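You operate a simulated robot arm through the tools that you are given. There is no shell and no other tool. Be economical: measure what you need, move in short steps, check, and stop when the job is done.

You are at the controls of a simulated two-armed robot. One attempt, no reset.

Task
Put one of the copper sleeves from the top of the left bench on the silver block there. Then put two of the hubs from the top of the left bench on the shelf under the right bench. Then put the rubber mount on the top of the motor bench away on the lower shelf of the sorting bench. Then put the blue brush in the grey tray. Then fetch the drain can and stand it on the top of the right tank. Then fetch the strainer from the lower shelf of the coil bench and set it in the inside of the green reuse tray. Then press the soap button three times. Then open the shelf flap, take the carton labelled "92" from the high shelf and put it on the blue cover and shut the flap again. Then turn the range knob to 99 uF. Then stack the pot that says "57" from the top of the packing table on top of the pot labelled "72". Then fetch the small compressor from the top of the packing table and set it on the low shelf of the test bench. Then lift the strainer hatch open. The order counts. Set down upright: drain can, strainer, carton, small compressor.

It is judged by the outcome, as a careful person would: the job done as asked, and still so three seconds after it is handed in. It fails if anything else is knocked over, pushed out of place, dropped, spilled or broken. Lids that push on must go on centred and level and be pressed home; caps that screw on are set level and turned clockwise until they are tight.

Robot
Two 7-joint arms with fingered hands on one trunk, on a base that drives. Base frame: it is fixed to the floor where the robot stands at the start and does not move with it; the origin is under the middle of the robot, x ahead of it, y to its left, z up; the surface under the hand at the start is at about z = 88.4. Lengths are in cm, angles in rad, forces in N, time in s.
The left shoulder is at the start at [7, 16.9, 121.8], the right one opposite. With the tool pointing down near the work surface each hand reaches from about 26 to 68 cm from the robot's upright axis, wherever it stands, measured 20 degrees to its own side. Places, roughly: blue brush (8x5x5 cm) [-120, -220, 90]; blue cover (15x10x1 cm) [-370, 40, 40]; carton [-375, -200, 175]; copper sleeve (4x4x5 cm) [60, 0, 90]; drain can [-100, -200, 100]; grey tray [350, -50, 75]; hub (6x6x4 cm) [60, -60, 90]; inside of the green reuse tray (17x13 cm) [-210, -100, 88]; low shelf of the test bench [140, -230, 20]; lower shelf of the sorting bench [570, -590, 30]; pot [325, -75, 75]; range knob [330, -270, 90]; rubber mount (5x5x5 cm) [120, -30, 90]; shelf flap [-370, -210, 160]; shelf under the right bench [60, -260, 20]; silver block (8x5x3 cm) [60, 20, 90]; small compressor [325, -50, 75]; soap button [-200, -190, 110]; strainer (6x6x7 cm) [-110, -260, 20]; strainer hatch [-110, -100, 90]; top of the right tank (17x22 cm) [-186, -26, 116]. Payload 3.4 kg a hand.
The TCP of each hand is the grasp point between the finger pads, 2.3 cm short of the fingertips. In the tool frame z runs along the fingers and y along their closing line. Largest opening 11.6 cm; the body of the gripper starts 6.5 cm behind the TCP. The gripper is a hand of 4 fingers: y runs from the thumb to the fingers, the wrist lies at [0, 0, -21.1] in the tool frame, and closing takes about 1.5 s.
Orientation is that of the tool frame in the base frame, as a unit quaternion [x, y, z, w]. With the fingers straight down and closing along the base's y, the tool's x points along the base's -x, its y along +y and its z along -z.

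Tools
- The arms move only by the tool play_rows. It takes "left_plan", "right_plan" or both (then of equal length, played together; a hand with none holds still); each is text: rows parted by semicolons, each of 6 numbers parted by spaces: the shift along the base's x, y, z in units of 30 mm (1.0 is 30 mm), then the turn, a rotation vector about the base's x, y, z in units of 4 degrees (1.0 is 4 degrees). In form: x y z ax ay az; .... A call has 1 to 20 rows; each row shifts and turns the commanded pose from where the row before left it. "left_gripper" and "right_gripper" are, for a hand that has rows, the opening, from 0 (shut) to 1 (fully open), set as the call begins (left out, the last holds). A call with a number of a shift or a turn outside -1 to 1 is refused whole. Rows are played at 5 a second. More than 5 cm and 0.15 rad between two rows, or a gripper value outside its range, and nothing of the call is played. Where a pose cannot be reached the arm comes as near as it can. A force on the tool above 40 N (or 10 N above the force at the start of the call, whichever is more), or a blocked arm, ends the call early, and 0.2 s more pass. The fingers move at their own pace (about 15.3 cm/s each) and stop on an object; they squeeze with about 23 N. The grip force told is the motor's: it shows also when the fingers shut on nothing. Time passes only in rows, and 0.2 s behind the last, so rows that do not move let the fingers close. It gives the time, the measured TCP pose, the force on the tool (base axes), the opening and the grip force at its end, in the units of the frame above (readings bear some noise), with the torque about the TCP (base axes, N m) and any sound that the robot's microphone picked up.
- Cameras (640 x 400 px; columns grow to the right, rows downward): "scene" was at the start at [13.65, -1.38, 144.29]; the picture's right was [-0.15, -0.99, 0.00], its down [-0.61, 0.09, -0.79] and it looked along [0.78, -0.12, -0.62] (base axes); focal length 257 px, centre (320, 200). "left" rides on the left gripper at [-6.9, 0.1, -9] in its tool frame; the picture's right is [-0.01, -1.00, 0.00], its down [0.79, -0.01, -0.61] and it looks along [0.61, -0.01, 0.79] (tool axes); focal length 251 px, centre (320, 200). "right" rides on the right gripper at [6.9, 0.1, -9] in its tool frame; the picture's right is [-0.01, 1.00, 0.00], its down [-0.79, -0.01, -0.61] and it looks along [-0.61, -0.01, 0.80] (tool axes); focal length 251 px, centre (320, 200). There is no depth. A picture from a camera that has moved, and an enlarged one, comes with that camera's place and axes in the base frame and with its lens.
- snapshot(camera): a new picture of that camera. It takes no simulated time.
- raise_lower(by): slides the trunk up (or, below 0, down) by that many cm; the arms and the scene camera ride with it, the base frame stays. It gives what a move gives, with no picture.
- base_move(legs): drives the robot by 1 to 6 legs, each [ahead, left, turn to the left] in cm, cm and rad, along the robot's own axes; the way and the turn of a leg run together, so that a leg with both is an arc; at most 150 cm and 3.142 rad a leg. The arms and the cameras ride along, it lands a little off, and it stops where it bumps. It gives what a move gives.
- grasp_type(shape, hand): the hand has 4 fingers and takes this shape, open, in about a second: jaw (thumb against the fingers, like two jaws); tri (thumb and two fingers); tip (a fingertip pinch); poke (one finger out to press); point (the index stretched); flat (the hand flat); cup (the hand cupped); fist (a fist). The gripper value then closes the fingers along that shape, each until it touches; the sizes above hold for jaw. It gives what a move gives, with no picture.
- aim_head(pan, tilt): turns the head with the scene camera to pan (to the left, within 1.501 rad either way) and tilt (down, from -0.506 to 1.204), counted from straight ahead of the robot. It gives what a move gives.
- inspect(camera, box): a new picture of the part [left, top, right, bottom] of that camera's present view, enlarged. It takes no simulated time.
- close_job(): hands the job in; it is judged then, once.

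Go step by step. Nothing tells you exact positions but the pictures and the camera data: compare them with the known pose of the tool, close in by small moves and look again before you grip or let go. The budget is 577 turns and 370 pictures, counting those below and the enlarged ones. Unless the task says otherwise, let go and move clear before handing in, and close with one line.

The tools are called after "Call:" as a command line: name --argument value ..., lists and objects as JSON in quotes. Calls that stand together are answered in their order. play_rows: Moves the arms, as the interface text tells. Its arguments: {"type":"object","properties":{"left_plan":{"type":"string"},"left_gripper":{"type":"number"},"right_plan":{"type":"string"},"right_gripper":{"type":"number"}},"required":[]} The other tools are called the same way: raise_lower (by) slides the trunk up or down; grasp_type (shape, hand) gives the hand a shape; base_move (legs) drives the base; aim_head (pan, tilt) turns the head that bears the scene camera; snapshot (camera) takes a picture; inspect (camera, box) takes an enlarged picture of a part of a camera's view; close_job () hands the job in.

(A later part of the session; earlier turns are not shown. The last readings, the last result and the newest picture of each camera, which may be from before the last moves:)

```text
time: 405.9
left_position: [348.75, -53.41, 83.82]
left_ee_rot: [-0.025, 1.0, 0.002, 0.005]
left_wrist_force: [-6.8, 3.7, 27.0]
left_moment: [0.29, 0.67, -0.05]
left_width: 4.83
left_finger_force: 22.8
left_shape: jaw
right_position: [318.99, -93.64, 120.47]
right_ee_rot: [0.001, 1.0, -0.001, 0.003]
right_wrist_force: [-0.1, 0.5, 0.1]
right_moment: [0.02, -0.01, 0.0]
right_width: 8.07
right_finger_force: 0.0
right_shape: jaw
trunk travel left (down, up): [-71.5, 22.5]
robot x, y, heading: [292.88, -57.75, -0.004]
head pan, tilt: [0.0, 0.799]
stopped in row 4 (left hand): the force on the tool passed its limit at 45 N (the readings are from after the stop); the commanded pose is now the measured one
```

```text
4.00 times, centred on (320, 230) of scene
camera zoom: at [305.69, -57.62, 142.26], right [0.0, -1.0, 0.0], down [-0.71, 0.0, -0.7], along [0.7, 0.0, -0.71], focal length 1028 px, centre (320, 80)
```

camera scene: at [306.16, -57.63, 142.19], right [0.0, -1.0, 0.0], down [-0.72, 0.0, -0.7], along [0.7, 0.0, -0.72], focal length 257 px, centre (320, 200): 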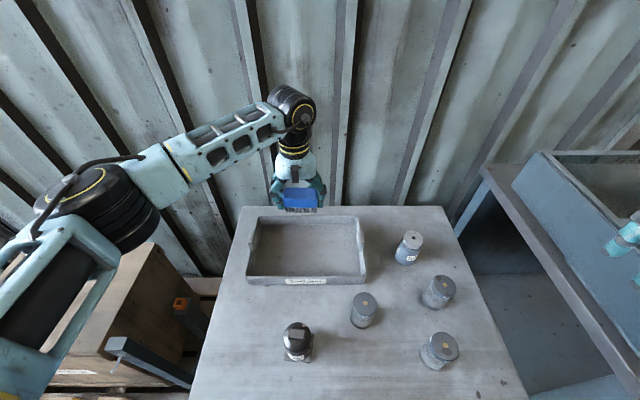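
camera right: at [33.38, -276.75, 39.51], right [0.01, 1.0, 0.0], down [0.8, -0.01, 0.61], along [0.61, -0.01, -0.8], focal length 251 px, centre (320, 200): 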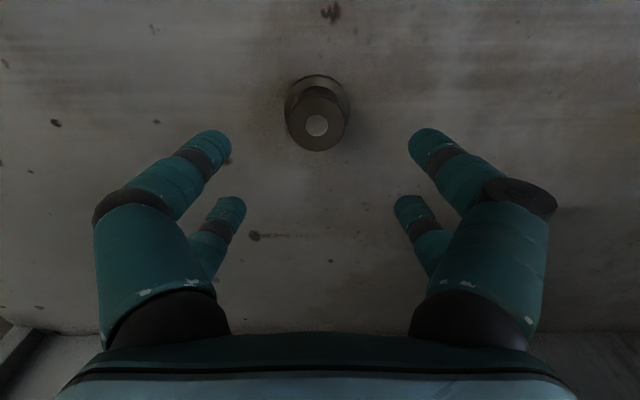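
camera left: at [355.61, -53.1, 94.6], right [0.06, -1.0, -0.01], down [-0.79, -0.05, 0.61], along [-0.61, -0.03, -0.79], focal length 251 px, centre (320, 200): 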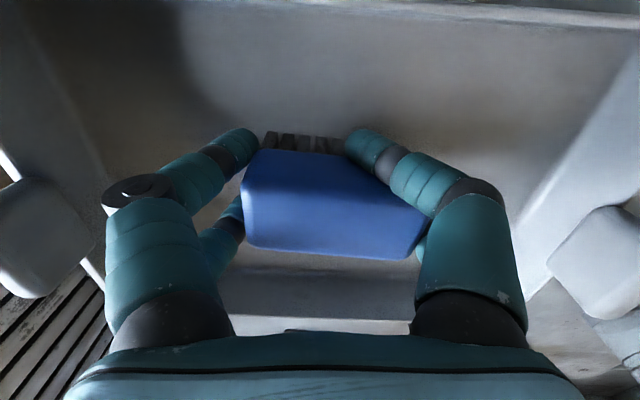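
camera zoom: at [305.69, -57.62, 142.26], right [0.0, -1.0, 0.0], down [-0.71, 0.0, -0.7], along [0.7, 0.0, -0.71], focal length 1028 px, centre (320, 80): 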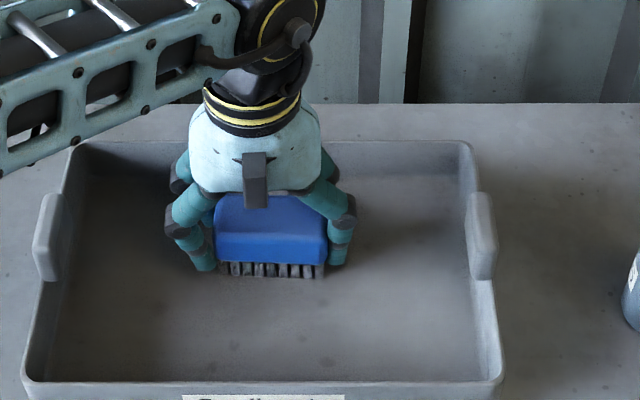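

Brush rests on the tray floor. Releasing and lifting.

Call:
play_rows --left_plan "0 0 0.1 0 0 0;0 0 0 0 0 0"

Call:
play_rows --left_plan "0 0 0 0 0 0;0 0 0 0 0 0;0 0 0 0 0 0;0 0 0.3 0 0 0;0 0 0.6 0 0 0;0 0 0.8 0 0 0;0 0 0.8 0 0 0;0 0 0.8 0 0 0;0 0 0.8 0 0 0;-0.8 0 0.8 0 0 0;-0.8 0 0.8 0 0 0;-0.8 0 0.8 0 0 0;-0.8 0.3 0.8 0 0 0;-0.8 0.5 0 0 0 0" --left_gripper 0.85

Call:
inspect --camera "scene" --box '[200, 180, 520, 380]'

```text
time: 406.5
left_position: [348.79, -53.49, 83.9]
left_ee_rot: [-0.023, 1.0, 0.002, 0.005]
left_wrist_force: [-2.6, 1.0, 14.6]
left_moment: [0.28, 0.51, 0.04]
left_width: 4.8
left_finger_force: 23.2
left_shape: jaw
right_position: [319.08, -93.8, 120.49]
right_ee_rot: [0.001, 1.0, 0.0, 0.003]
right_wrist_force: [0.3, 0.2, 0.0]
right_moment: [0.0, 0.02, 0.01]
right_width: 8.1
right_finger_force: 0.0
right_shape: jaw
trunk travel left (down, up): [-71.5, 22.5]
robot x, y, heading: [293.07, -57.56, 0.0]
head pan, tilt: [0.0, 0.799]
```

```text
time: 409.5
left_position: [336.91, -50.97, 105.63]
left_ee_rot: [-0.026, 1.0, 0.002, 0.003]
left_wrist_force: [0.4, 0.4, 0.3]
left_moment: [0.02, 0.0, 0.01]
left_width: 9.85
left_finger_force: 0.1
left_shape: jaw
right_position: [319.27, -93.58, 120.4]
right_ee_rot: [0.001, 1.0, -0.001, 0.001]
right_wrist_force: [-0.9, -0.7, -0.6]
right_moment: [-0.02, 0.0, 0.02]
right_width: 8.09
right_finger_force: 0.1
right_shape: jaw
trunk travel left (down, up): [-71.5, 22.5]
robot x, y, heading: [293.1, -57.63, -0.003]
head pan, tilt: [0.0, 0.799]
```

```text
2.00 times, centred on (360, 280) of scene
camera zoom: at [306.12, -57.53, 142.19], right [0.0, -1.0, 0.0], down [-0.72, 0.0, -0.7], along [0.7, 0.0, -0.72], focal length 514 px, centre (240, 40)
```

zoom: 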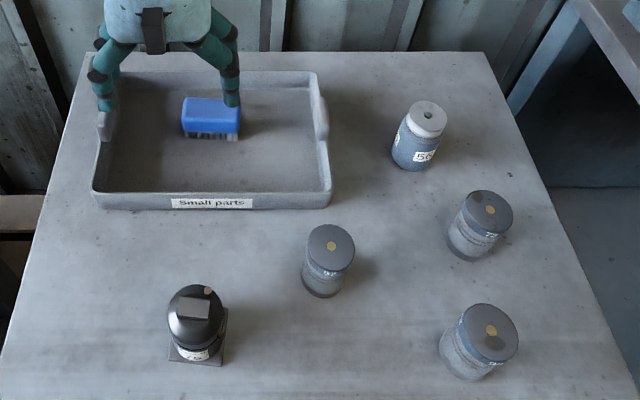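

Brush is in the tray. Returning to the coil bench for the drain can.

Call:
play_rows --left_plan "-0.9 0.3 0.5 0 0 0;-0.9 0.3 0.5 0 0 0;-0.9 0.3 0.5 0 0 0;-0.5 0.3 0.5 0 0 0"

Call:
base_move --legs '[[-73, 0, 0], [0, 0, -1.568], [115, 0, 0], [115, 0, 0], [107, 0, 0], [0, 0, -1.571]]'

Call:
raise_lower --by 15

```text
time: 410.5
left_position: [327.42, -47.48, 111.65]
left_ee_rot: [-0.025, 1.0, 0.002, 0.004]
left_wrist_force: [0.3, -0.1, -0.3]
left_moment: [0.0, 0.0, -0.05]
left_width: 9.85
left_finger_force: 0.1
left_shape: jaw
right_position: [319.29, -93.63, 120.44]
right_ee_rot: [0.001, 1.0, -0.001, 0.0]
right_wrist_force: [-1.1, 0.5, 0.4]
right_moment: [-0.03, 0.02, -0.04]
right_width: 8.09
right_finger_force: 0.0
right_shape: jaw
trunk travel left (down, up): [-71.5, 22.5]
robot x, y, heading: [292.9, -57.41, -0.002]
head pan, tilt: [0.0, 0.799]
```

```text
time: 438.2
left_position: [188.35, -404.63, 111.61]
left_ee_rot: [0.999, 0.032, -0.003, 0.002]
left_wrist_force: [0.4, -0.4, 0.3]
left_moment: [0.03, 0.0, 0.02]
left_width: 9.83
left_finger_force: 0.0
left_shape: jaw
right_position: [195.86, -358.21, 120.45]
right_ee_rot: [1.0, 0.007, 0.0, 0.0]
right_wrist_force: [0.1, 0.7, 0.0]
right_moment: [-0.02, 0.02, 0.01]
right_width: 8.07
right_finger_force: 0.1
right_shape: jaw
trunk travel left (down, up): [-71.5, 22.5]
robot x, y, heading: [222.86, -393.96, -3.132]
head pan, tilt: [0.0, 0.799]
```

```text
time: 439.9
left_position: [188.46, -404.6, 126.54]
left_ee_rot: [0.999, 0.033, -0.003, 0.001]
left_wrist_force: [-0.3, 1.1, -0.2]
left_moment: [0.01, 0.01, 0.04]
left_width: 9.81
left_finger_force: 0.0
left_shape: jaw
right_position: [195.81, -358.14, 135.47]
right_ee_rot: [1.0, 0.007, -0.001, 0.0]
right_wrist_force: [-0.6, 0.2, 0.1]
right_moment: [-0.01, 0.01, -0.03]
right_width: 8.11
right_finger_force: 0.0
right_shape: jaw
trunk travel left (down, up): [-86.5, 7.5]
robot x, y, heading: [222.56, -394.09, -3.131]
head pan, tilt: [0.0, 0.799]
```

Call:
base_move --legs '[[130, 0, -0.01], [131, 0, 0], [0, -84, 0], [0, -84, 0], [22, 0, 0]]'

Call:
aim_head --pan 0 --tilt 0.7

Call:
snapshot --camera "scene"

```text
time: 462.1
left_position: [-95.88, -238.18, 126.66]
left_ee_rot: [1.0, 0.026, -0.005, 0.001]
left_wrist_force: [0.8, -0.7, -0.8]
left_moment: [0.01, 0.0, -0.01]
left_width: 9.83
left_finger_force: 0.1
left_shape: jaw
right_position: [-87.85, -192.06, 135.56]
right_ee_rot: [1.0, 0.0, -0.003, 0.0]
right_wrist_force: [0.2, -0.1, 0.7]
right_moment: [0.01, 0.02, 0.0]
right_width: 8.07
right_finger_force: 0.1
right_shape: jaw
trunk travel left (down, up): [-86.5, 7.5]
robot x, y, heading: [-61.76, -228.43, 3.145]
head pan, tilt: [0.0, 0.799]
```

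```text
time: 462.8
left_position: [-96.3, -238.31, 126.6]
left_ee_rot: [1.0, 0.026, -0.003, 0.001]
left_wrist_force: [0.4, -0.3, -0.1]
left_moment: [0.02, 0.02, 0.0]
left_width: 9.82
left_finger_force: 0.2
left_shape: jaw
right_position: [-88.19, -191.97, 135.39]
right_ee_rot: [1.0, 0.0, -0.001, -0.001]
right_wrist_force: [-0.6, 0.3, -0.2]
right_moment: [0.01, 0.02, -0.02]
right_width: 8.09
right_finger_force: 0.1
right_shape: jaw
trunk travel left (down, up): [-86.5, 7.5]
robot x, y, heading: [-61.94, -228.22, 3.136]
head pan, tilt: [0.0, 0.7]
```

```text
271 pictures are left
camera scene: at [-75.15, -228.24, 158.02], right [0.0, 1.0, 0.0], down [0.64, 0.0, -0.77], along [-0.77, 0.0, -0.64], focal length 257 px, centre (320, 200)
```

scene: 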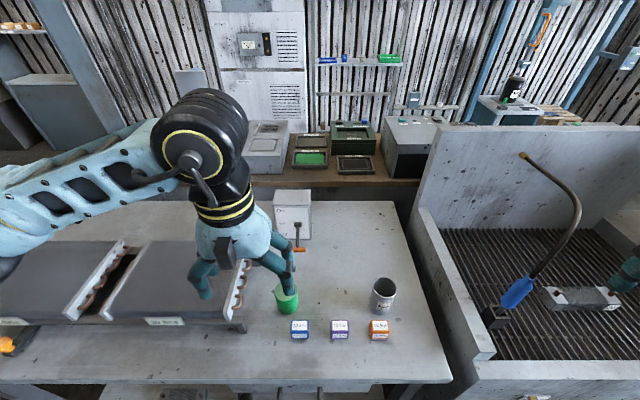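

Drain can at (−112.5, −211.2), rim ≈ z 97. Bringing the right hand above it.

Call:
play_rows --left_plan "0.3 -0.4 0 0 0 0;0.3 -0.4 0 0 0 0;0.3 -0.4 0 0 0 0;0.3 -0.4 0 0 0 0;0 0 0 0 0 0;0 0 0 0 0 0;0 0 0 0 0 0;0 0 0 0 0 0;0 0 0 0 0 0;0 0 0 0 0 0" --right_plan "-0.8 -0.64 -0.5 0 0 0;-0.8 -0.64 -0.8 0 0 0;-0.8 -0.64 -0.9 0 0 0;-0.8 -0.64 -0.9 0 0 0;-0.8 -0.64 -0.9 0 0 0;-0.8 -0.64 -0.9 0 0 0;-0.8 -0.64 -0.9 0 0 0;-0.8 -0.64 -0.9 0 0 0;-0.8 -0.64 -0.9 0 0 0;-0.8 -0.64 -0.5 0 0 0" --right_gripper 1.0

Call:
snapshot --camera "right"

```text
time: 465.0
left_position: [-92.86, -243.25, 126.51]
left_ee_rot: [1.0, 0.026, -0.001, 0.002]
left_wrist_force: [0.1, 0.4, 0.6]
left_moment: [0.02, -0.01, -0.01]
left_width: 9.85
left_finger_force: 0.0
left_shape: jaw
right_position: [-112.24, -211.09, 111.2]
right_ee_rot: [1.0, 0.0, -0.002, 0.0]
right_wrist_force: [0.3, -0.5, 0.0]
right_moment: [0.0, 0.0, 0.01]
right_width: 11.58
right_finger_force: 0.0
right_shape: jaw
right hand out of reach, approached as far as the arm can: row 10
trunk travel left (down, up): [-86.5, 7.5]
robot x, y, heading: [-61.79, -228.05, 3.136]
head pan, tilt: [0.0, 0.7]
```

```text
270 pictures are left
camera right: at [-105.25, -211.09, 120.13], right [-0.01, -1.0, 0.0], down [-0.79, 0.01, 0.61], along [-0.61, 0.01, -0.79], focal length 251 px, centre (320, 200)
```

right: 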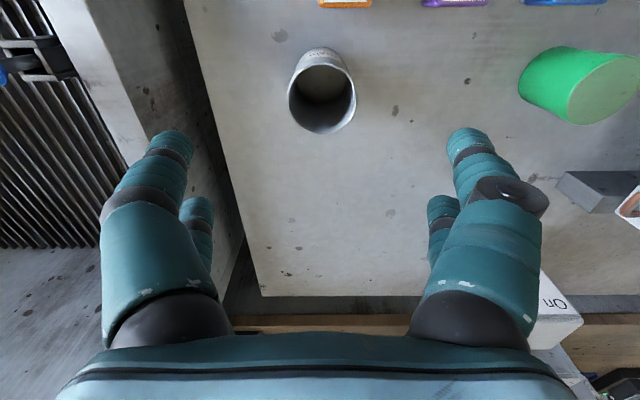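

Call:
play_rows --right_plan "0.15 0 -0.8 0 0 0;0 0 -0.8 0 0 0;0 0 -0.8 0 0 0;0 0 -0.8 0 0 0;0 0 0 0 0 0" --right_gripper 0.9

Call:
snapshot --camera "right"

```text
time: 466.2
left_position: [-92.68, -243.06, 126.6]
left_ee_rot: [1.0, 0.026, -0.002, 0.002]
left_wrist_force: [0.1, -0.1, 0.5]
left_moment: [0.01, 0.0, 0.0]
left_width: 9.86
left_finger_force: 0.0
left_shape: jaw
right_position: [-108.9, -208.37, 104.09]
right_ee_rot: [1.0, 0.0, -0.001, 0.0]
right_wrist_force: [-0.2, 0.0, -0.5]
right_moment: [0.01, -0.02, 0.02]
right_width: 10.45
right_finger_force: 0.0
right_shape: jaw
right hand out of reach, approached as far as the arm can: row 1, 2, 3, 4
trunk travel left (down, up): [-86.5, 7.5]
robot x, y, heading: [-61.71, -228.1, 3.139]
head pan, tilt: [0.0, 0.7]
```

```text
269 pictures are left
camera right: at [-101.96, -208.41, 112.97], right [-0.01, -1.0, 0.0], down [-0.79, 0.01, 0.61], along [-0.61, 0.01, -0.79], focal length 251 px, centre (320, 200)
```

right: 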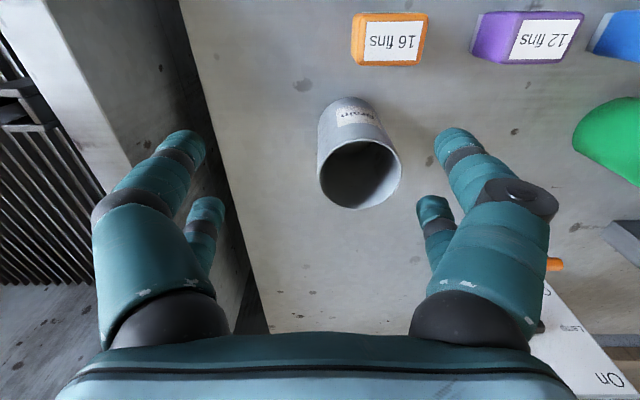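

The trunk is too high for this reach. Raising the hand, lowering the trunk 14 cm, then re-aligning.

Call:
play_rows --right_plan "0 0 0.8 0 0 0;0 0 0.8 0 0 0;0 0 0.8 0 0 0;0 0 0.8 0 0 0;0 0 0.8 0 0 0;0 0 0 0 0 0"

Call:
raise_lower --by -14

Call:
snapshot --camera "right"

```text
time: 467.6
left_position: [-92.72, -243.19, 126.67]
left_ee_rot: [1.0, 0.026, -0.002, 0.003]
left_wrist_force: [0.3, -0.2, -0.2]
left_moment: [-0.04, 0.03, 0.02]
left_width: 9.85
left_finger_force: 0.1
left_shape: jaw
right_position: [-109.03, -208.38, 116.0]
right_ee_rot: [1.0, 0.0, -0.001, 0.0]
right_wrist_force: [-0.4, -0.3, 0.0]
right_moment: [0.0, 0.0, 0.0]
right_width: 10.46
right_finger_force: 0.0
right_shape: jaw
trunk travel left (down, up): [-86.5, 7.5]
robot x, y, heading: [-61.83, -228.17, 3.144]
head pan, tilt: [0.0, 0.7]
```

```text
time: 469.3
left_position: [-92.73, -243.11, 112.51]
left_ee_rot: [1.0, 0.026, -0.003, 0.002]
left_wrist_force: [0.1, 0.1, 0.2]
left_moment: [0.01, 0.0, 0.01]
left_width: 9.83
left_finger_force: 0.0
left_shape: jaw
right_position: [-109.05, -208.31, 101.99]
right_ee_rot: [1.0, 0.0, -0.001, 0.0]
right_wrist_force: [0.2, 0.2, -0.7]
right_moment: [0.02, -0.03, 0.02]
right_width: 10.46
right_finger_force: 0.0
right_shape: jaw
trunk travel left (down, up): [-72.5, 21.5]
robot x, y, heading: [-61.9, -228.03, 3.142]
head pan, tilt: [0.0, 0.7]
```

```text
268 pictures are left
camera right: at [-101.96, -208.45, 111.0], right [-0.01, -1.0, 0.0], down [-0.79, 0.01, 0.61], along [-0.61, 0.01, -0.79], focal length 251 px, centre (320, 200)
```

right: 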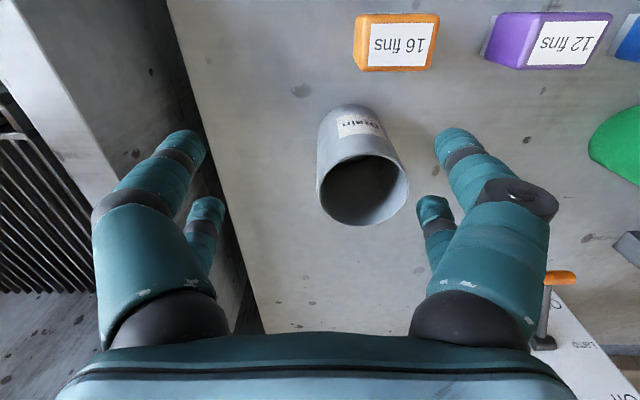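

Call:
play_rows --right_plan "-0.42 -0.47 0.1 0 0 0;-0.42 -0.47 0 0 0 0;0 0 0 0 0 0"

Call:
snapshot --camera "right"

```text
time: 470.1
left_position: [-92.62, -243.13, 112.62]
left_ee_rot: [1.0, 0.025, -0.003, 0.002]
left_wrist_force: [0.4, 0.0, 0.1]
left_moment: [0.03, 0.0, 0.01]
left_width: 9.84
left_finger_force: 0.1
left_shape: jaw
right_position: [-111.44, -211.26, 102.26]
right_ee_rot: [1.0, -0.001, -0.001, 0.0]
right_wrist_force: [-0.7, 0.6, 0.2]
right_moment: [0.0, 0.0, 0.06]
right_width: 10.45
right_finger_force: 0.1
right_shape: jaw
trunk travel left (down, up): [-72.5, 21.5]
robot x, y, heading: [-61.77, -228.12, 3.144]
head pan, tilt: [0.0, 0.7]
```

```text
267 pictures are left
camera right: at [-104.47, -211.25, 111.31], right [-0.01, -1.0, 0.0], down [-0.79, 0.01, 0.61], along [-0.61, 0.01, -0.79], focal length 251 px, centre (320, 200)
```

right: 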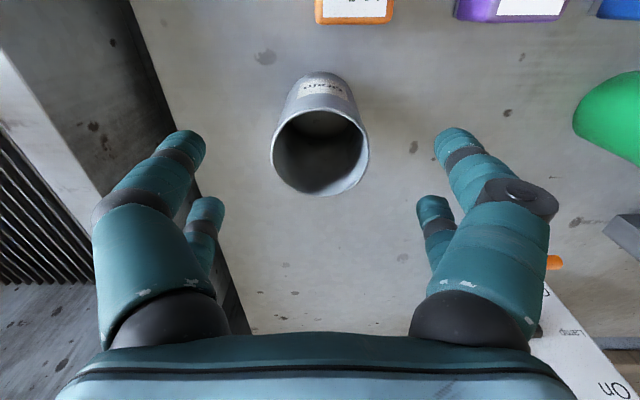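

Call:
play_rows --right_plan "0 0 -0.75 0 0 0;0 0 -0.75 0 0 0;0 0 -0.75 0 0 0;0 0 -0.7 0 0 0;0 0 0 0 0 0"

Call:
play_rows --right_plan "0 0 0 0 0 0;0 0 0 0 0 0;0 0 0 0 0 0;0 0 0 0 0 0;0 0 0 0 0 0;0 0 0 0 0 0;0 0 0.3 0 0 0;0 0 0.5 0 0 0;0 0 0 0 0 0" --right_gripper 0

Call:
snapshot --camera "right"

Call:
snapshot --camera "scene"

```text
time: 471.3
left_position: [-92.73, -243.14, 112.67]
left_ee_rot: [1.0, 0.026, -0.003, 0.001]
left_wrist_force: [0.4, -0.2, 0.5]
left_moment: [0.03, 0.03, -0.01]
left_width: 9.82
left_finger_force: 0.0
left_shape: jaw
right_position: [-110.58, -210.28, 94.18]
right_ee_rot: [1.0, 0.0, -0.002, 0.0]
right_wrist_force: [0.8, 0.1, 0.1]
right_moment: [-0.02, 0.01, 0.02]
right_width: 10.46
right_finger_force: 0.1
right_shape: jaw
right hand out of reach, approached as far as the arm can: row 3, 4
trunk travel left (down, up): [-72.5, 21.5]
robot x, y, heading: [-62.19, -227.89, 3.137]
head pan, tilt: [0.0, 0.7]
```

```text
time: 473.3
left_position: [-92.83, -243.06, 112.56]
left_ee_rot: [1.0, 0.027, -0.002, 0.003]
left_wrist_force: [0.8, 0.2, -0.1]
left_moment: [0.0, 0.0, -0.02]
left_width: 9.86
left_finger_force: 0.1
left_shape: jaw
right_position: [-110.6, -210.35, 96.4]
right_ee_rot: [1.0, 0.0, -0.001, 0.0]
right_wrist_force: [0.1, 0.3, -2.3]
right_moment: [-0.01, -0.01, -0.03]
right_width: 2.34
right_finger_force: 22.9
right_shape: jaw
trunk travel left (down, up): [-72.5, 21.5]
robot x, y, heading: [-61.74, -228.26, 3.14]
head pan, tilt: [0.0, 0.7]
```

```text
266 pictures are left
camera right: at [-103.61, -210.42, 105.45], right [-0.01, -1.0, 0.0], down [-0.79, 0.01, 0.61], along [-0.61, 0.01, -0.79], focal length 251 px, centre (320, 200)
```

right: 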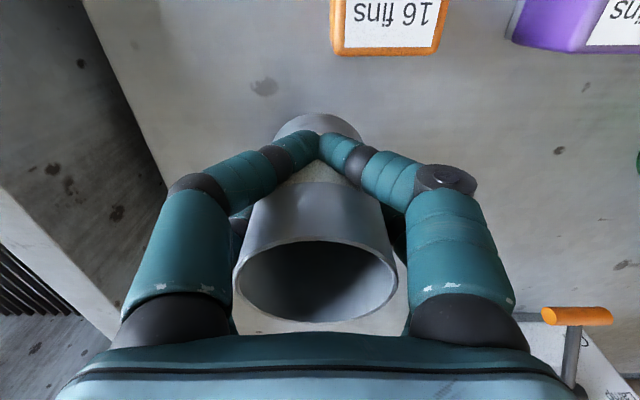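

```text
265 pictures are left
camera scene: at [-75.3, -228.23, 144.0], right [0.0, 1.0, 0.0], down [0.64, 0.0, -0.76], along [-0.76, 0.0, -0.64], focal length 257 px, centre (320, 200)
```

scene: 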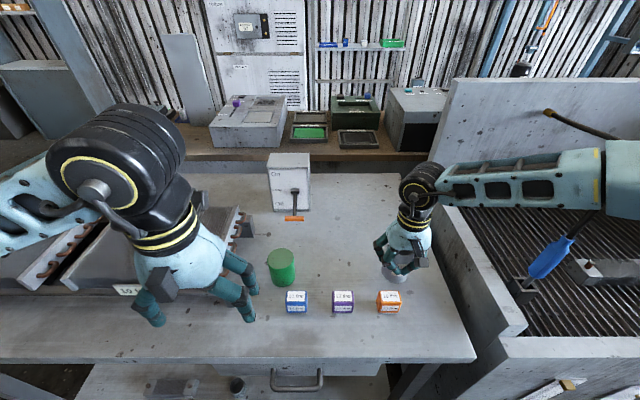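

Drain can is held upright. Raising it, retracting, and moving toward the right tank area to look.

Call:
play_rows --right_plan "0 0 0.8 0 0 0;0 0 0.8 0 0 0;0 0 0.8 0 0 0;0 0 0.8 0 0 0;0 0 0.8 0 0 0;0 0 0.8 0 0 0;0.8 0.3 0.8 0 0 0;0.8 0.3 0.5 0 0 0;0.8 0.3 0 0 0 0;0.8 0.3 0 0 0 0;0 0 0 0 0 0"

Call:
base_move --legs '[[-26, 0, 0], [0, -80, 0], [0, -60, 0]]'

Call:
raise_lower --by 14

Call:
aim_head --pan -0.2 --tilt 0.45

Call:
snapshot --camera "scene"

```text
time: 475.7
left_position: [-92.75, -243.14, 112.52]
left_ee_rot: [1.0, 0.026, -0.003, 0.002]
left_wrist_force: [0.0, 0.4, -0.9]
left_moment: [-0.02, 0.04, -0.04]
left_width: 9.83
left_finger_force: 0.0
left_shape: jaw
right_position: [-101.16, -206.64, 114.79]
right_ee_rot: [1.0, 0.0, 0.0, 0.0]
right_wrist_force: [-0.3, 0.3, -1.4]
right_moment: [-0.01, -0.03, -0.05]
right_width: 2.33
right_finger_force: 23.0
right_shape: jaw
trunk travel left (down, up): [-72.5, 21.5]
robot x, y, heading: [-61.61, -228.35, 3.138]
head pan, tilt: [0.0, 0.7]
```

```text
time: 484.4
left_position: [-66.36, -101.9, 112.55]
left_ee_rot: [1.0, 0.023, -0.003, 0.003]
left_wrist_force: [-0.3, -0.1, -0.1]
left_moment: [0.01, 0.0, -0.01]
left_width: 9.84
left_finger_force: 0.1
left_shape: jaw
right_position: [-74.54, -65.35, 114.92]
right_ee_rot: [1.0, -0.003, -0.001, -0.001]
right_wrist_force: [0.3, 0.4, -0.8]
right_moment: [0.03, -0.01, -0.04]
right_width: 2.32
right_finger_force: 22.8
right_shape: jaw
trunk travel left (down, up): [-72.5, 21.5]
robot x, y, heading: [-35.23, -87.17, 3.136]
head pan, tilt: [0.0, 0.7]
```

```text
time: 486.1
left_position: [-66.49, -101.84, 126.61]
left_ee_rot: [1.0, 0.023, -0.002, 0.002]
left_wrist_force: [-0.6, 0.2, -0.8]
left_moment: [-0.03, -0.01, -0.01]
left_width: 9.86
left_finger_force: 0.0
left_shape: jaw
right_position: [-74.55, -65.27, 128.78]
right_ee_rot: [1.0, -0.002, -0.001, -0.002]
right_wrist_force: [0.0, -0.6, -0.5]
right_moment: [0.0, -0.02, -0.01]
right_width: 2.3
right_finger_force: 22.6
right_shape: jaw
trunk travel left (down, up): [-86.5, 7.5]
robot x, y, heading: [-35.53, -87.29, 3.135]
head pan, tilt: [0.0, 0.7]
```

```text
time: 486.9
left_position: [-66.28, -101.89, 126.52]
left_ee_rot: [1.0, 0.022, -0.003, 0.002]
left_wrist_force: [0.8, -1.4, 0.2]
left_moment: [-0.03, 0.03, -0.02]
left_width: 9.83
left_finger_force: 0.1
left_shape: jaw
right_position: [-74.46, -65.29, 128.81]
right_ee_rot: [1.0, -0.002, -0.002, -0.001]
right_wrist_force: [-0.5, -0.6, -0.2]
right_moment: [-0.02, -0.05, 0.0]
right_width: 2.3
right_finger_force: 22.9
right_shape: jaw
trunk travel left (down, up): [-86.5, 7.5]
robot x, y, heading: [-35.4, -87.24, 3.138]
head pan, tilt: [-0.201, 0.45]
```

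```text
264 pictures are left
camera scene: at [-49.37, -85.28, 160.22], right [0.21, 0.98, 0.0], down [0.43, -0.09, -0.9], along [-0.88, 0.18, -0.44], focal length 257 px, centre (320, 200)
```

scene: 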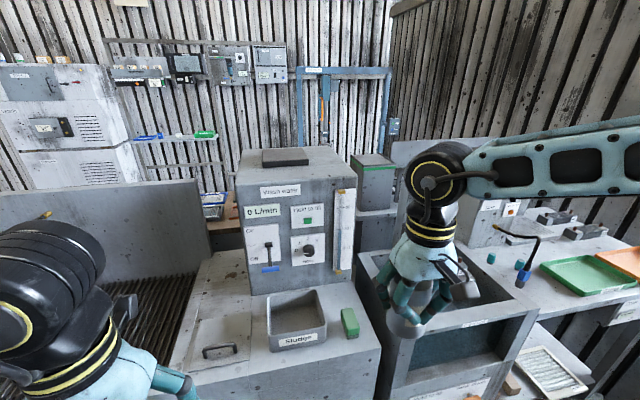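

The right tank top is seen far back at x ≈ −186; it must be reached from the aisle beyond. Driving around the y ≈ −395 end.

Call:
base_move --legs '[[0, 105, 0], [0, 105, 0], [0, 98, 0], [60, 0, 0]]'

Call:
aim_head --pan -0.3 --tilt 0.35

Call:
snapshot --camera "scene"

```text
time: 505.1
left_position: [-129.93, -409.82, 126.62]
left_ee_rot: [1.0, 0.017, -0.003, 0.002]
left_wrist_force: [-0.2, 0.1, -0.4]
left_moment: [-0.02, -0.01, 0.0]
left_width: 9.83
left_finger_force: 0.0
left_shape: jaw
right_position: [-137.65, -373.18, 128.81]
right_ee_rot: [1.0, -0.008, -0.002, 0.0]
right_wrist_force: [-0.5, -0.6, -0.4]
right_moment: [0.01, -0.04, 0.01]
right_width: 2.3
right_finger_force: 23.1
right_shape: jaw
trunk travel left (down, up): [-86.5, 7.5]
robot x, y, heading: [-98.94, -395.44, 3.124]
head pan, tilt: [-0.201, 0.45]
```

```text
time: 505.7
left_position: [-129.95, -409.76, 126.57]
left_ee_rot: [1.0, 0.018, -0.002, 0.002]
left_wrist_force: [-1.2, 0.0, 0.8]
left_moment: [0.01, -0.04, -0.03]
left_width: 9.84
left_finger_force: 0.0
left_shape: jaw
right_position: [-137.77, -373.11, 128.81]
right_ee_rot: [1.0, -0.007, -0.001, 0.0]
right_wrist_force: [0.0, -0.3, -0.6]
right_moment: [-0.01, 0.0, 0.0]
right_width: 2.33
right_finger_force: 23.1
right_shape: jaw
trunk travel left (down, up): [-86.5, 7.5]
robot x, y, heading: [-98.85, -395.24, 3.127]
head pan, tilt: [-0.3, 0.351]
```

```text
263 pictures are left
camera scene: at [-112.67, -392.42, 161.15], right [0.31, 0.95, 0.0], down [0.33, -0.11, -0.94], along [-0.89, 0.29, -0.34], focal length 257 px, centre (320, 200)
```

scene: 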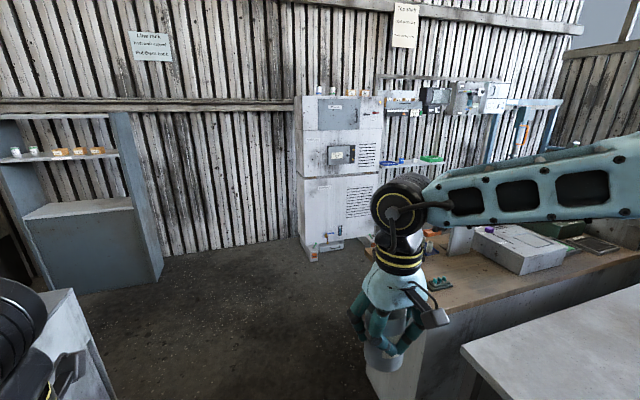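

Driving to the centre of the back aisle (x ≈ −285), then turning right to look along it.

Call:
base_move --legs '[[90, 0, 0.015], [95, 0, 0], [0, 0, -1.57]]'

Call:
aim_head --pan 0 --tilt 0.3

Call:
snapshot --camera "scene"

```text
time: 518.9
left_position: [-298.7, -363.3, 126.61]
left_ee_rot: [0.723, -0.691, -0.003, 0.0]
left_wrist_force: [0.2, -0.2, -0.2]
left_moment: [0.0, 0.01, -0.01]
left_width: 9.85
left_finger_force: 0.0
left_shape: jaw
right_position: [-262.13, -355.31, 128.74]
right_ee_rot: [-0.705, 0.709, 0.0, 0.001]
right_wrist_force: [0.5, -0.8, -1.4]
right_moment: [-0.01, 0.0, -0.01]
right_width: 2.3
right_finger_force: 23.3
right_shape: jaw
trunk travel left (down, up): [-86.5, 7.5]
robot x, y, heading: [-283.8, -394.12, 1.567]
head pan, tilt: [-0.3, 0.351]
```

```text
time: 519.6
left_position: [-298.55, -363.19, 126.63]
left_ee_rot: [0.723, -0.691, -0.003, 0.0]
left_wrist_force: [-0.5, 0.4, -0.1]
left_moment: [0.02, -0.03, 0.0]
left_width: 9.84
left_finger_force: 0.1
left_shape: jaw
right_position: [-262.26, -355.18, 128.75]
right_ee_rot: [-0.705, 0.709, 0.001, 0.002]
right_wrist_force: [0.3, 0.2, -0.8]
right_moment: [-0.03, 0.0, -0.02]
right_width: 2.29
right_finger_force: 23.3
right_shape: jaw
trunk travel left (down, up): [-86.5, 7.5]
robot x, y, heading: [-283.99, -394.34, 1.564]
head pan, tilt: [0.0, 0.3]
```

```text
262 pictures are left
camera scene: at [-283.71, -379.99, 161.62], right [1.0, -0.01, 0.0], down [0.0, -0.3, -0.96], along [0.01, 0.96, -0.3], focal length 257 px, centre (320, 200)
```

scene: 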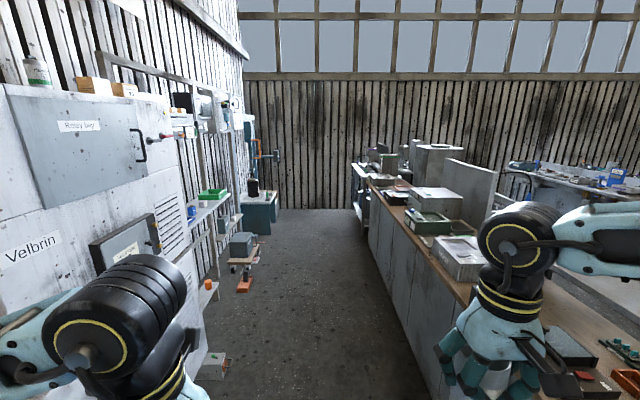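

Aisle is clear. Driving along it to near y ≈ −65.

Call:
base_move --legs '[[0, -6, 0], [110, 0, 0], [110, 0, 0], [100, 0, 0]]'

Call:
aim_head --pan -1.0 --tilt 0.45

Call:
snapshot --camera "scene"

```text
time: 535.9
left_position: [-291.13, -44.09, 126.57]
left_ee_rot: [0.725, -0.688, -0.004, -0.001]
left_wrist_force: [-0.4, -0.2, 0.3]
left_moment: [-0.01, 0.04, 0.01]
left_width: 9.85
left_finger_force: 0.0
left_shape: jaw
right_position: [-254.69, -35.75, 128.82]
right_ee_rot: [0.707, -0.707, 0.0, -0.001]
right_wrist_force: [0.3, 0.4, -1.1]
right_moment: [-0.01, -0.03, 0.04]
right_width: 2.3
right_finger_force: 23.3
right_shape: jaw
trunk travel left (down, up): [-86.5, 7.5]
robot x, y, heading: [-276.13, -74.73, 1.57]
head pan, tilt: [0.0, 0.3]
```

```text
time: 537.1
left_position: [-291.13, -43.99, 126.53]
left_ee_rot: [0.725, -0.688, -0.004, -0.001]
left_wrist_force: [-0.8, -0.6, -0.1]
left_moment: [-0.03, -0.02, 0.04]
left_width: 9.84
left_finger_force: 0.0
left_shape: jaw
right_position: [-254.55, -35.59, 128.85]
right_ee_rot: [0.707, -0.707, 0.0, -0.001]
right_wrist_force: [0.3, 0.3, -1.3]
right_moment: [0.02, -0.01, 0.03]
right_width: 2.31
right_finger_force: 22.8
right_shape: jaw
trunk travel left (down, up): [-86.5, 7.5]
robot x, y, heading: [-276.11, -74.94, 1.568]
head pan, tilt: [-1.0, 0.45]
```

```text
261 pictures are left
camera scene: at [-268.29, -64.94, 160.23], right [0.54, -0.84, 0.0], down [-0.37, -0.24, -0.9], along [0.76, 0.49, -0.44], focal length 257 px, centre (320, 200)
```

scene: 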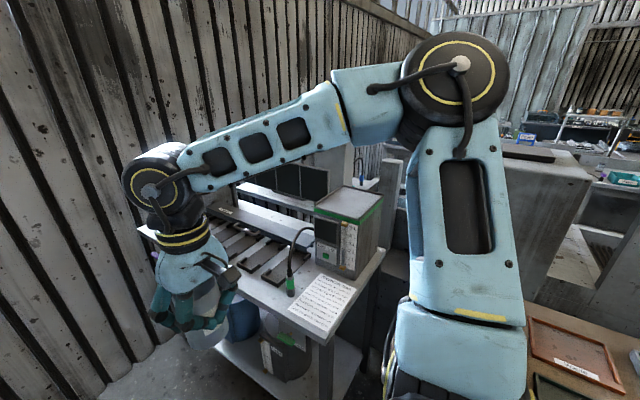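

Call:
base_move --legs '[[0, 0, -1.57]]'

Call:
aim_head --pan 0 --tilt 0.45

Call:
snapshot --camera "scene"

```text
time: 541.3
left_position: [-245.48, -59.53, 126.63]
left_ee_rot: [-0.032, 0.999, 0.002, 0.003]
left_wrist_force: [0.7, -0.6, 0.0]
left_moment: [0.04, -0.02, 0.01]
left_width: 9.8
left_finger_force: 0.0
left_shape: jaw
right_position: [-236.73, -95.81, 128.79]
right_ee_rot: [-0.005, 1.0, -0.001, 0.002]
right_wrist_force: [-0.2, 0.4, -0.1]
right_moment: [-0.01, 0.0, 0.02]
right_width: 2.31
right_finger_force: 22.5
right_shape: jaw
trunk travel left (down, up): [-86.5, 7.5]
robot x, y, heading: [-276.42, -74.79, 0.011]
head pan, tilt: [-1.0, 0.45]
```

```text
time: 542.6
left_position: [-245.5, -59.47, 126.52]
left_ee_rot: [-0.032, 0.999, 0.003, 0.002]
left_wrist_force: [0.6, -0.9, -0.2]
left_moment: [0.02, 0.0, 0.01]
left_width: 9.82
left_finger_force: 0.0
left_shape: jaw
right_position: [-236.64, -95.85, 128.83]
right_ee_rot: [-0.007, 1.0, -0.001, 0.001]
right_wrist_force: [-0.8, 0.4, -1.4]
right_moment: [0.04, 0.02, 0.03]
right_width: 2.3
right_finger_force: 23.0
right_shape: jaw
trunk travel left (down, up): [-86.5, 7.5]
robot x, y, heading: [-276.15, -74.95, 0.015]
head pan, tilt: [0.0, 0.45]
```

```text
260 pictures are left
camera scene: at [-261.8, -74.77, 160.23], right [0.01, -1.0, 0.0], down [-0.44, 0.0, -0.9], along [0.9, 0.01, -0.44], focal length 257 px, centre (320, 200)
```

scene: 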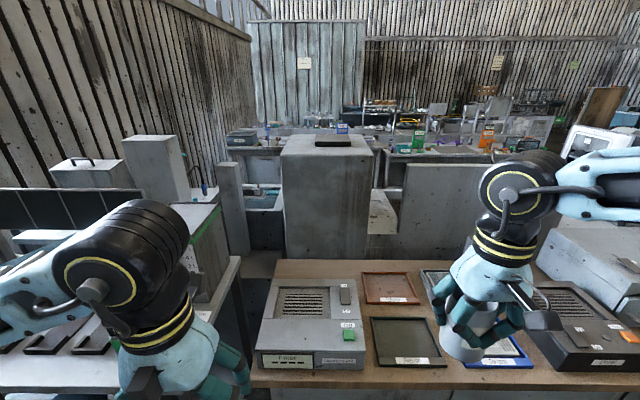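

The box with the green stripe at about (−188, −28) is the right tank. I'll strafe left to face it and look.

Call:
base_move --legs '[[0, 58, -0.015]]'

Call:
play_rows --left_plan "-0.4 0.9 0.5 0 0 0;-0.4 0.9 0.5 0 0 0;0 0.9 0.5 0 0 0;0 0.9 0.5 0 0 0;0 0.9 0.5 0 0 0"

Call:
aim_head --pan 0 --tilt 0.6

Call:
snapshot --camera "scene"

```text
time: 545.9
left_position: [-245.58, -2.53, 126.67]
left_ee_rot: [-0.025, 1.0, 0.003, 0.002]
left_wrist_force: [0.5, -0.8, 0.2]
left_moment: [0.01, 0.01, 0.02]
left_width: 9.85
left_finger_force: 0.2
left_shape: jaw
right_position: [-237.26, -39.18, 128.76]
right_ee_rot: [0.001, 1.0, 0.0, 0.001]
right_wrist_force: [0.5, -0.7, -1.2]
right_moment: [0.01, 0.02, -0.01]
right_width: 2.28
right_finger_force: 23.3
right_shape: jaw
trunk travel left (down, up): [-86.5, 7.5]
robot x, y, heading: [-276.26, -17.48, 0.001]
head pan, tilt: [0.0, 0.45]
```

```text
time: 547.1
left_position: [-248.22, 11.11, 134.12]
left_ee_rot: [-0.026, 1.0, 0.001, 0.003]
left_wrist_force: [-0.9, 0.7, 0.1]
left_moment: [-0.05, 0.02, 0.02]
left_width: 9.84
left_finger_force: 0.0
left_shape: jaw
right_position: [-237.4, -38.87, 128.82]
right_ee_rot: [0.0, 1.0, -0.001, 0.002]
right_wrist_force: [-0.1, 0.3, -0.6]
right_moment: [0.01, 0.0, -0.03]
right_width: 2.27
right_finger_force: 23.0
right_shape: jaw
trunk travel left (down, up): [-86.5, 7.5]
robot x, y, heading: [-276.15, -17.54, -0.003]
head pan, tilt: [0.0, 0.45]
```

```text
time: 547.8
left_position: [-247.98, 11.08, 134.15]
left_ee_rot: [-0.026, 1.0, 0.002, 0.003]
left_wrist_force: [-0.6, 0.0, -0.9]
left_moment: [0.03, -0.02, -0.02]
left_width: 9.82
left_finger_force: 0.1
left_shape: jaw
right_position: [-237.39, -38.81, 128.79]
right_ee_rot: [0.0, 1.0, -0.002, 0.001]
right_wrist_force: [0.4, -0.1, -0.9]
right_moment: [0.01, 0.03, -0.01]
right_width: 2.3
right_finger_force: 22.9
right_shape: jaw
trunk travel left (down, up): [-86.5, 7.5]
robot x, y, heading: [-276.17, -17.51, 0.001]
head pan, tilt: [0.0, 0.6]
```

```text
259 pictures are left
camera scene: at [-262.53, -17.47, 158.88], right [0.0, -1.0, 0.0], down [-0.56, 0.0, -0.83], along [0.83, 0.0, -0.56], focal length 257 px, centre (320, 200)
```

scene: 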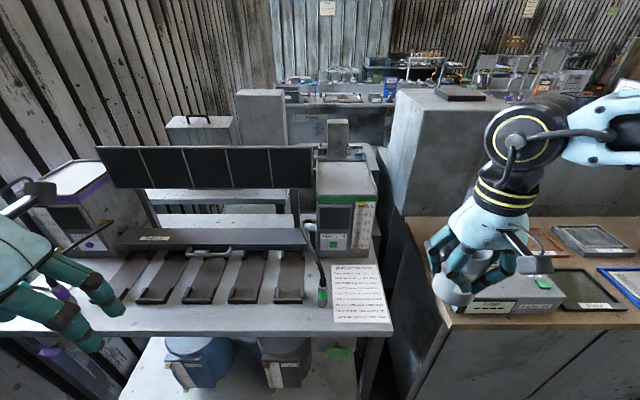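

Right tank top: x −198…−174, y −17…−34, z ≈ 116. Driving in 29 cm and carrying the can over it.

Call:
play_rows --left_plan "-0.8 0 0 0 0 0;-0.8 0 0 0 0 0;-0.8 0 0 0 0 0"

Call:
base_move --legs '[[0, 8, 0], [29, 0, 0]]'

Call:
play_rows --right_plan "0.6 0.2 0 0 0 0;0.6 0.2 0 0 0 0;0.6 0.2 0 0 0 0;0.6 0.2 0 0 0 0;0.6 0.2 0 0 0 0;0.6 0.2 0 0 0 0;0 0 0 0 0 0"

Call:
snapshot --camera "right"

Call:
snapshot --camera "scene"

```text
time: 548.6
left_position: [-254.68, 9.85, 133.91]
left_ee_rot: [-0.026, 1.0, 0.003, 0.002]
left_wrist_force: [-0.7, 0.3, -0.3]
left_moment: [0.03, 0.02, -0.01]
left_width: 9.86
left_finger_force: 0.0
left_shape: jaw
left hand out of reach, approached as far as the arm can: row 2, 3
right_position: [-237.28, -38.91, 128.71]
right_ee_rot: [-0.001, 1.0, -0.001, 0.002]
right_wrist_force: [-0.4, 1.1, -0.8]
right_moment: [0.0, 0.01, 0.02]
right_width: 2.31
right_finger_force: 23.0
right_shape: jaw
trunk travel left (down, up): [-86.5, 7.5]
robot x, y, heading: [-276.31, -17.41, -0.001]
head pan, tilt: [0.0, 0.6]
```

```text
time: 551.2
left_position: [-226.28, 17.88, 133.88]
left_ee_rot: [-0.026, 1.0, 0.002, 0.004]
left_wrist_force: [0.0, -0.2, 0.1]
left_moment: [-0.06, -0.01, -0.01]
left_width: 9.85
left_finger_force: 0.2
left_shape: jaw
right_position: [-208.89, -30.81, 128.78]
right_ee_rot: [0.001, 1.0, -0.001, 0.002]
right_wrist_force: [0.0, -0.4, -0.6]
right_moment: [0.0, 0.01, 0.01]
right_width: 2.28
right_finger_force: 23.4
right_shape: jaw
trunk travel left (down, up): [-86.5, 7.5]
robot x, y, heading: [-248.02, -9.39, -0.004]
head pan, tilt: [0.0, 0.6]
```

```text
time: 552.8
left_position: [-226.0, 17.8, 133.91]
left_ee_rot: [-0.026, 1.0, 0.003, 0.003]
left_wrist_force: [0.5, -0.2, -0.3]
left_moment: [0.0, -0.03, 0.0]
left_width: 9.84
left_finger_force: 0.1
left_shape: jaw
right_position: [-197.94, -27.35, 128.73]
right_ee_rot: [0.001, 1.0, -0.002, 0.001]
right_wrist_force: [-0.1, 0.8, -0.4]
right_moment: [0.0, 0.01, -0.02]
right_width: 2.26
right_finger_force: 22.7
right_shape: jaw
trunk travel left (down, up): [-86.5, 7.5]
robot x, y, heading: [-247.9, -9.49, -0.003]
head pan, tilt: [0.0, 0.6]
```

```text
258 pictures are left
camera right: at [-204.65, -27.26, 137.77], right [0.01, 1.0, 0.0], down [0.79, -0.01, 0.61], along [0.61, -0.01, -0.79], focal length 251 px, centre (320, 200)
```

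right: 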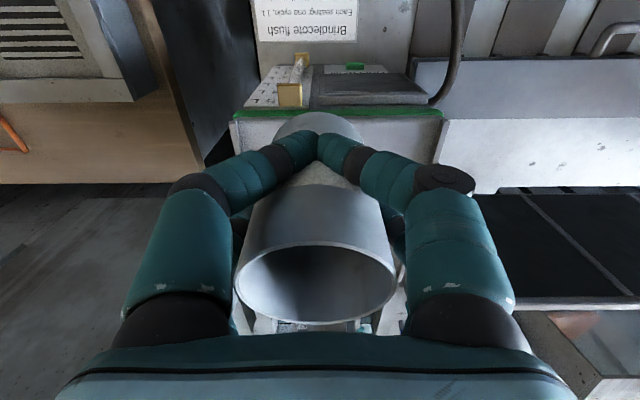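

```text
257 pictures are left
camera scene: at [-233.88, -9.49, 158.87], right [0.0, -1.0, 0.0], down [-0.57, 0.0, -0.82], along [0.82, 0.0, -0.57], focal length 257 px, centre (320, 200)
```

scene: 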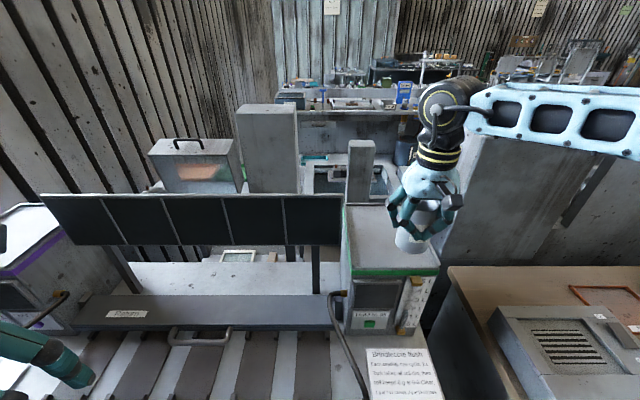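

Call:
play_rows --right_plan "0.66 0.16 0 0 0 0;0.66 0.16 0 0 0 0;0.66 0.16 0 0 0 0;0.66 0.16 0 0 0 0;0 0 -0.5 0 0 0;0 0 -0.5 0 0 0;0 0 -0.5 0 0 0;0 0 0 0 0 0"

Call:
inspect --camera "scene" --box '[310, 120, 510, 320]'

Call:
snapshot --camera "right"

```text
time: 554.6
left_position: [-226.0, 17.77, 133.79]
left_ee_rot: [-0.024, 1.0, 0.003, 0.003]
left_wrist_force: [0.4, -0.4, 1.1]
left_moment: [-0.03, -0.03, 0.04]
left_width: 9.84
left_finger_force: 0.2
left_shape: jaw
right_position: [-194.15, -27.58, 123.85]
right_ee_rot: [0.001, 1.0, 0.0, 0.0]
right_wrist_force: [0.9, -0.1, -1.0]
right_moment: [0.0, 0.01, -0.01]
right_width: 2.3
right_finger_force: 22.8
right_shape: jaw
right hand out of reach, approached as far as the arm can: row 2, 3, 4
trunk travel left (down, up): [-86.5, 7.5]
robot x, y, heading: [-247.98, -9.38, 0.001]
head pan, tilt: [0.0, 0.6]
```

```text
2.00 times, centred on (410, 220) of scene
camera zoom: at [-233.81, -9.48, 158.87], right [0.0, -1.0, 0.0], down [-0.57, 0.0, -0.82], along [0.82, 0.0, -0.57], focal length 514 px, centre (140, 160)
```

zoom: 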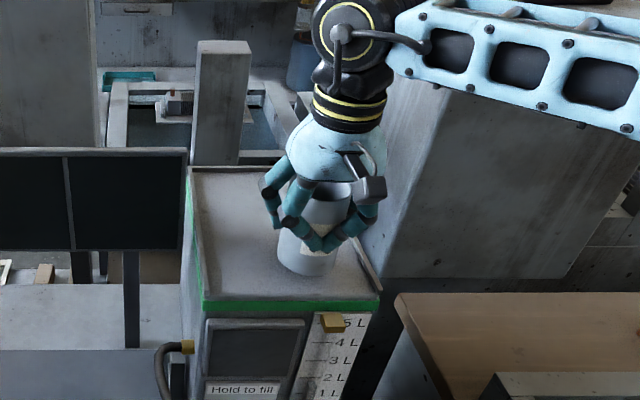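

```text
255 pictures are left
camera right: at [-200.9, -27.49, 132.77], right [0.01, 1.0, 0.0], down [0.79, -0.01, 0.61], along [0.61, -0.01, -0.79], focal length 251 px, centre (320, 200)
```

right: 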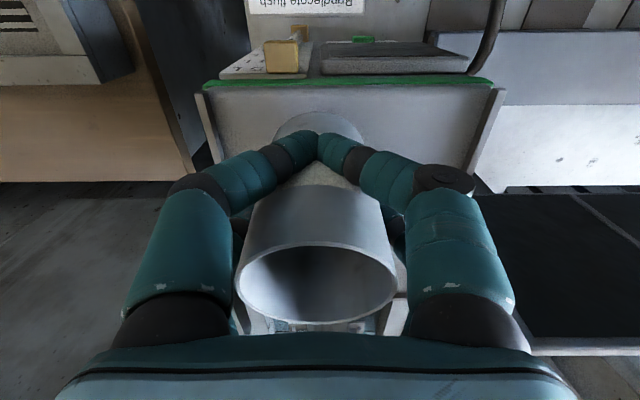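

The can is fully over the tank top. One small base nudge forward then lower to contact.

Call:
base_move --legs '[[2.5, 0, 0]]'

Call:
play_rows --right_plan "0 0 -0.2 0 0 0;0 0 -0.12 0 0 0;0 0 -0.12 0 0 0;0 0 -0.12 0 0 0;0 0 -0.12 0 0 0;0 0 -0.12 0 0 0;0 0 0 0 0 0"

Call:
inspect --camera "scene" --box '[310, 120, 510, 320]'

```text
time: 555.4
left_position: [-224.26, 17.82, 133.99]
left_ee_rot: [-0.025, 1.0, 0.002, 0.007]
left_wrist_force: [-0.4, 0.5, -0.5]
left_moment: [0.01, -0.04, 0.01]
left_width: 9.84
left_finger_force: 0.1
left_shape: jaw
right_position: [-192.34, -27.61, 124.13]
right_ee_rot: [0.001, 1.0, 0.001, 0.004]
right_wrist_force: [-1.4, -0.2, -0.6]
right_moment: [-0.01, -0.03, -0.03]
right_width: 2.27
right_finger_force: 23.4
right_shape: jaw
trunk travel left (down, up): [-86.5, 7.5]
robot x, y, heading: [-245.3, -9.65, -0.003]
head pan, tilt: [0.0, 0.6]
```

```text
time: 557.0
left_position: [-223.99, 17.87, 134.04]
left_ee_rot: [-0.025, 1.0, 0.001, 0.005]
left_wrist_force: [1.0, 0.7, 0.2]
left_moment: [0.01, 0.02, 0.01]
left_width: 9.83
left_finger_force: 0.0
left_shape: jaw
right_position: [-191.93, -27.46, 121.85]
right_ee_rot: [0.0, 1.0, -0.001, 0.004]
right_wrist_force: [3.5, -2.3, 29.4]
right_moment: [-0.08, -0.97, -0.11]
right_width: 2.29
right_finger_force: 22.2
right_shape: jaw
trunk travel left (down, up): [-86.5, 7.5]
robot x, y, heading: [-245.75, -9.18, -0.008]
head pan, tilt: [0.0, 0.6]
```

```text
2.00 times, centred on (410, 220) of scene
camera zoom: at [-231.85, -9.37, 158.95], right [0.0, -1.0, 0.0], down [-0.56, 0.0, -0.83], along [0.83, 0.0, -0.56], focal length 514 px, centre (140, 160)
```

zoom: 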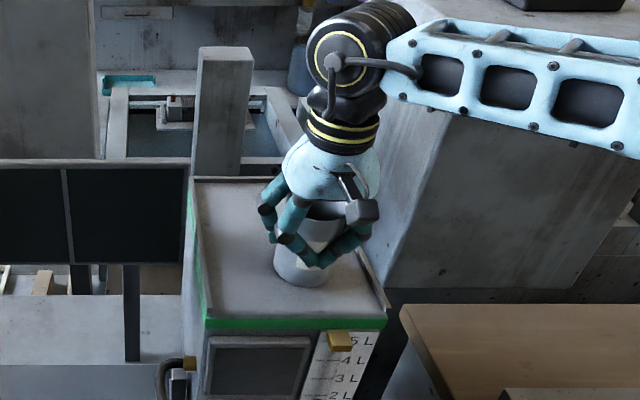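

Contact. Easing force, then releasing and rising straight up.

Call:
play_rows --right_plan "0 0 0.12 0 0 0;0 0 0.05 0 0 0;0 0 0 0 0 0"

Call:
play_rows --right_plan "0 0 0 0 0 0;0 0 0 0 0 0;0 0 0 0 0 0;0 0 0 0 0 0" --right_gripper 0.9

Call:
snapshot --camera "right"

```text
time: 557.8
left_position: [-223.64, 17.97, 133.91]
left_ee_rot: [-0.025, 1.0, 0.002, 0.003]
left_wrist_force: [-0.4, 0.2, -0.2]
left_moment: [0.02, 0.02, 0.02]
left_width: 9.82
left_finger_force: 0.1
left_shape: jaw
right_position: [-191.81, -27.48, 121.98]
right_ee_rot: [0.0, 1.0, -0.001, 0.0]
right_wrist_force: [0.9, -0.1, 11.4]
right_moment: [-0.03, -0.57, 0.0]
right_width: 2.27
right_finger_force: 22.8
right_shape: jaw
trunk travel left (down, up): [-86.5, 7.5]
robot x, y, heading: [-244.77, -9.07, -0.004]
head pan, tilt: [0.0, 0.6]
```

```text
time: 558.8
left_position: [-223.52, 17.81, 133.9]
left_ee_rot: [-0.025, 1.0, 0.002, 0.003]
left_wrist_force: [-0.3, -0.2, 0.5]
left_moment: [-0.02, -0.02, 0.03]
left_width: 9.84
left_finger_force: 0.0
left_shape: jaw
right_position: [-191.62, -27.49, 122.02]
right_ee_rot: [0.0, 1.0, -0.001, 0.001]
right_wrist_force: [-0.3, 0.3, 0.6]
right_moment: [0.02, -0.01, -0.04]
right_width: 10.42
right_finger_force: 0.1
right_shape: jaw
trunk travel left (down, up): [-86.5, 7.5]
robot x, y, heading: [-245.78, -9.86, 0.0]
head pan, tilt: [0.0, 0.6]
```

```text
253 pictures are left
camera right: at [-198.5, -27.47, 130.94], right [0.01, 1.0, 0.0], down [0.79, -0.01, 0.61], along [0.61, -0.01, -0.79], focal length 251 px, centre (320, 200)
```

right: 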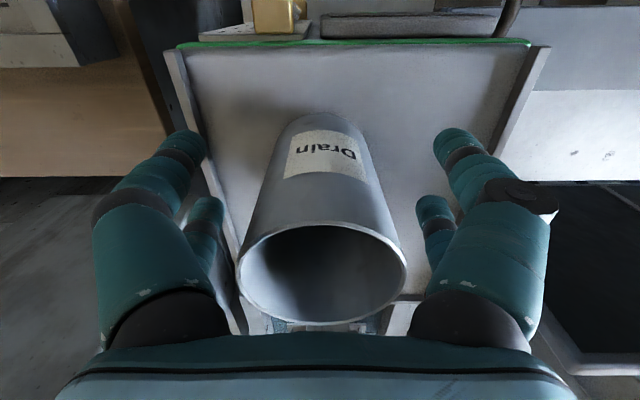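

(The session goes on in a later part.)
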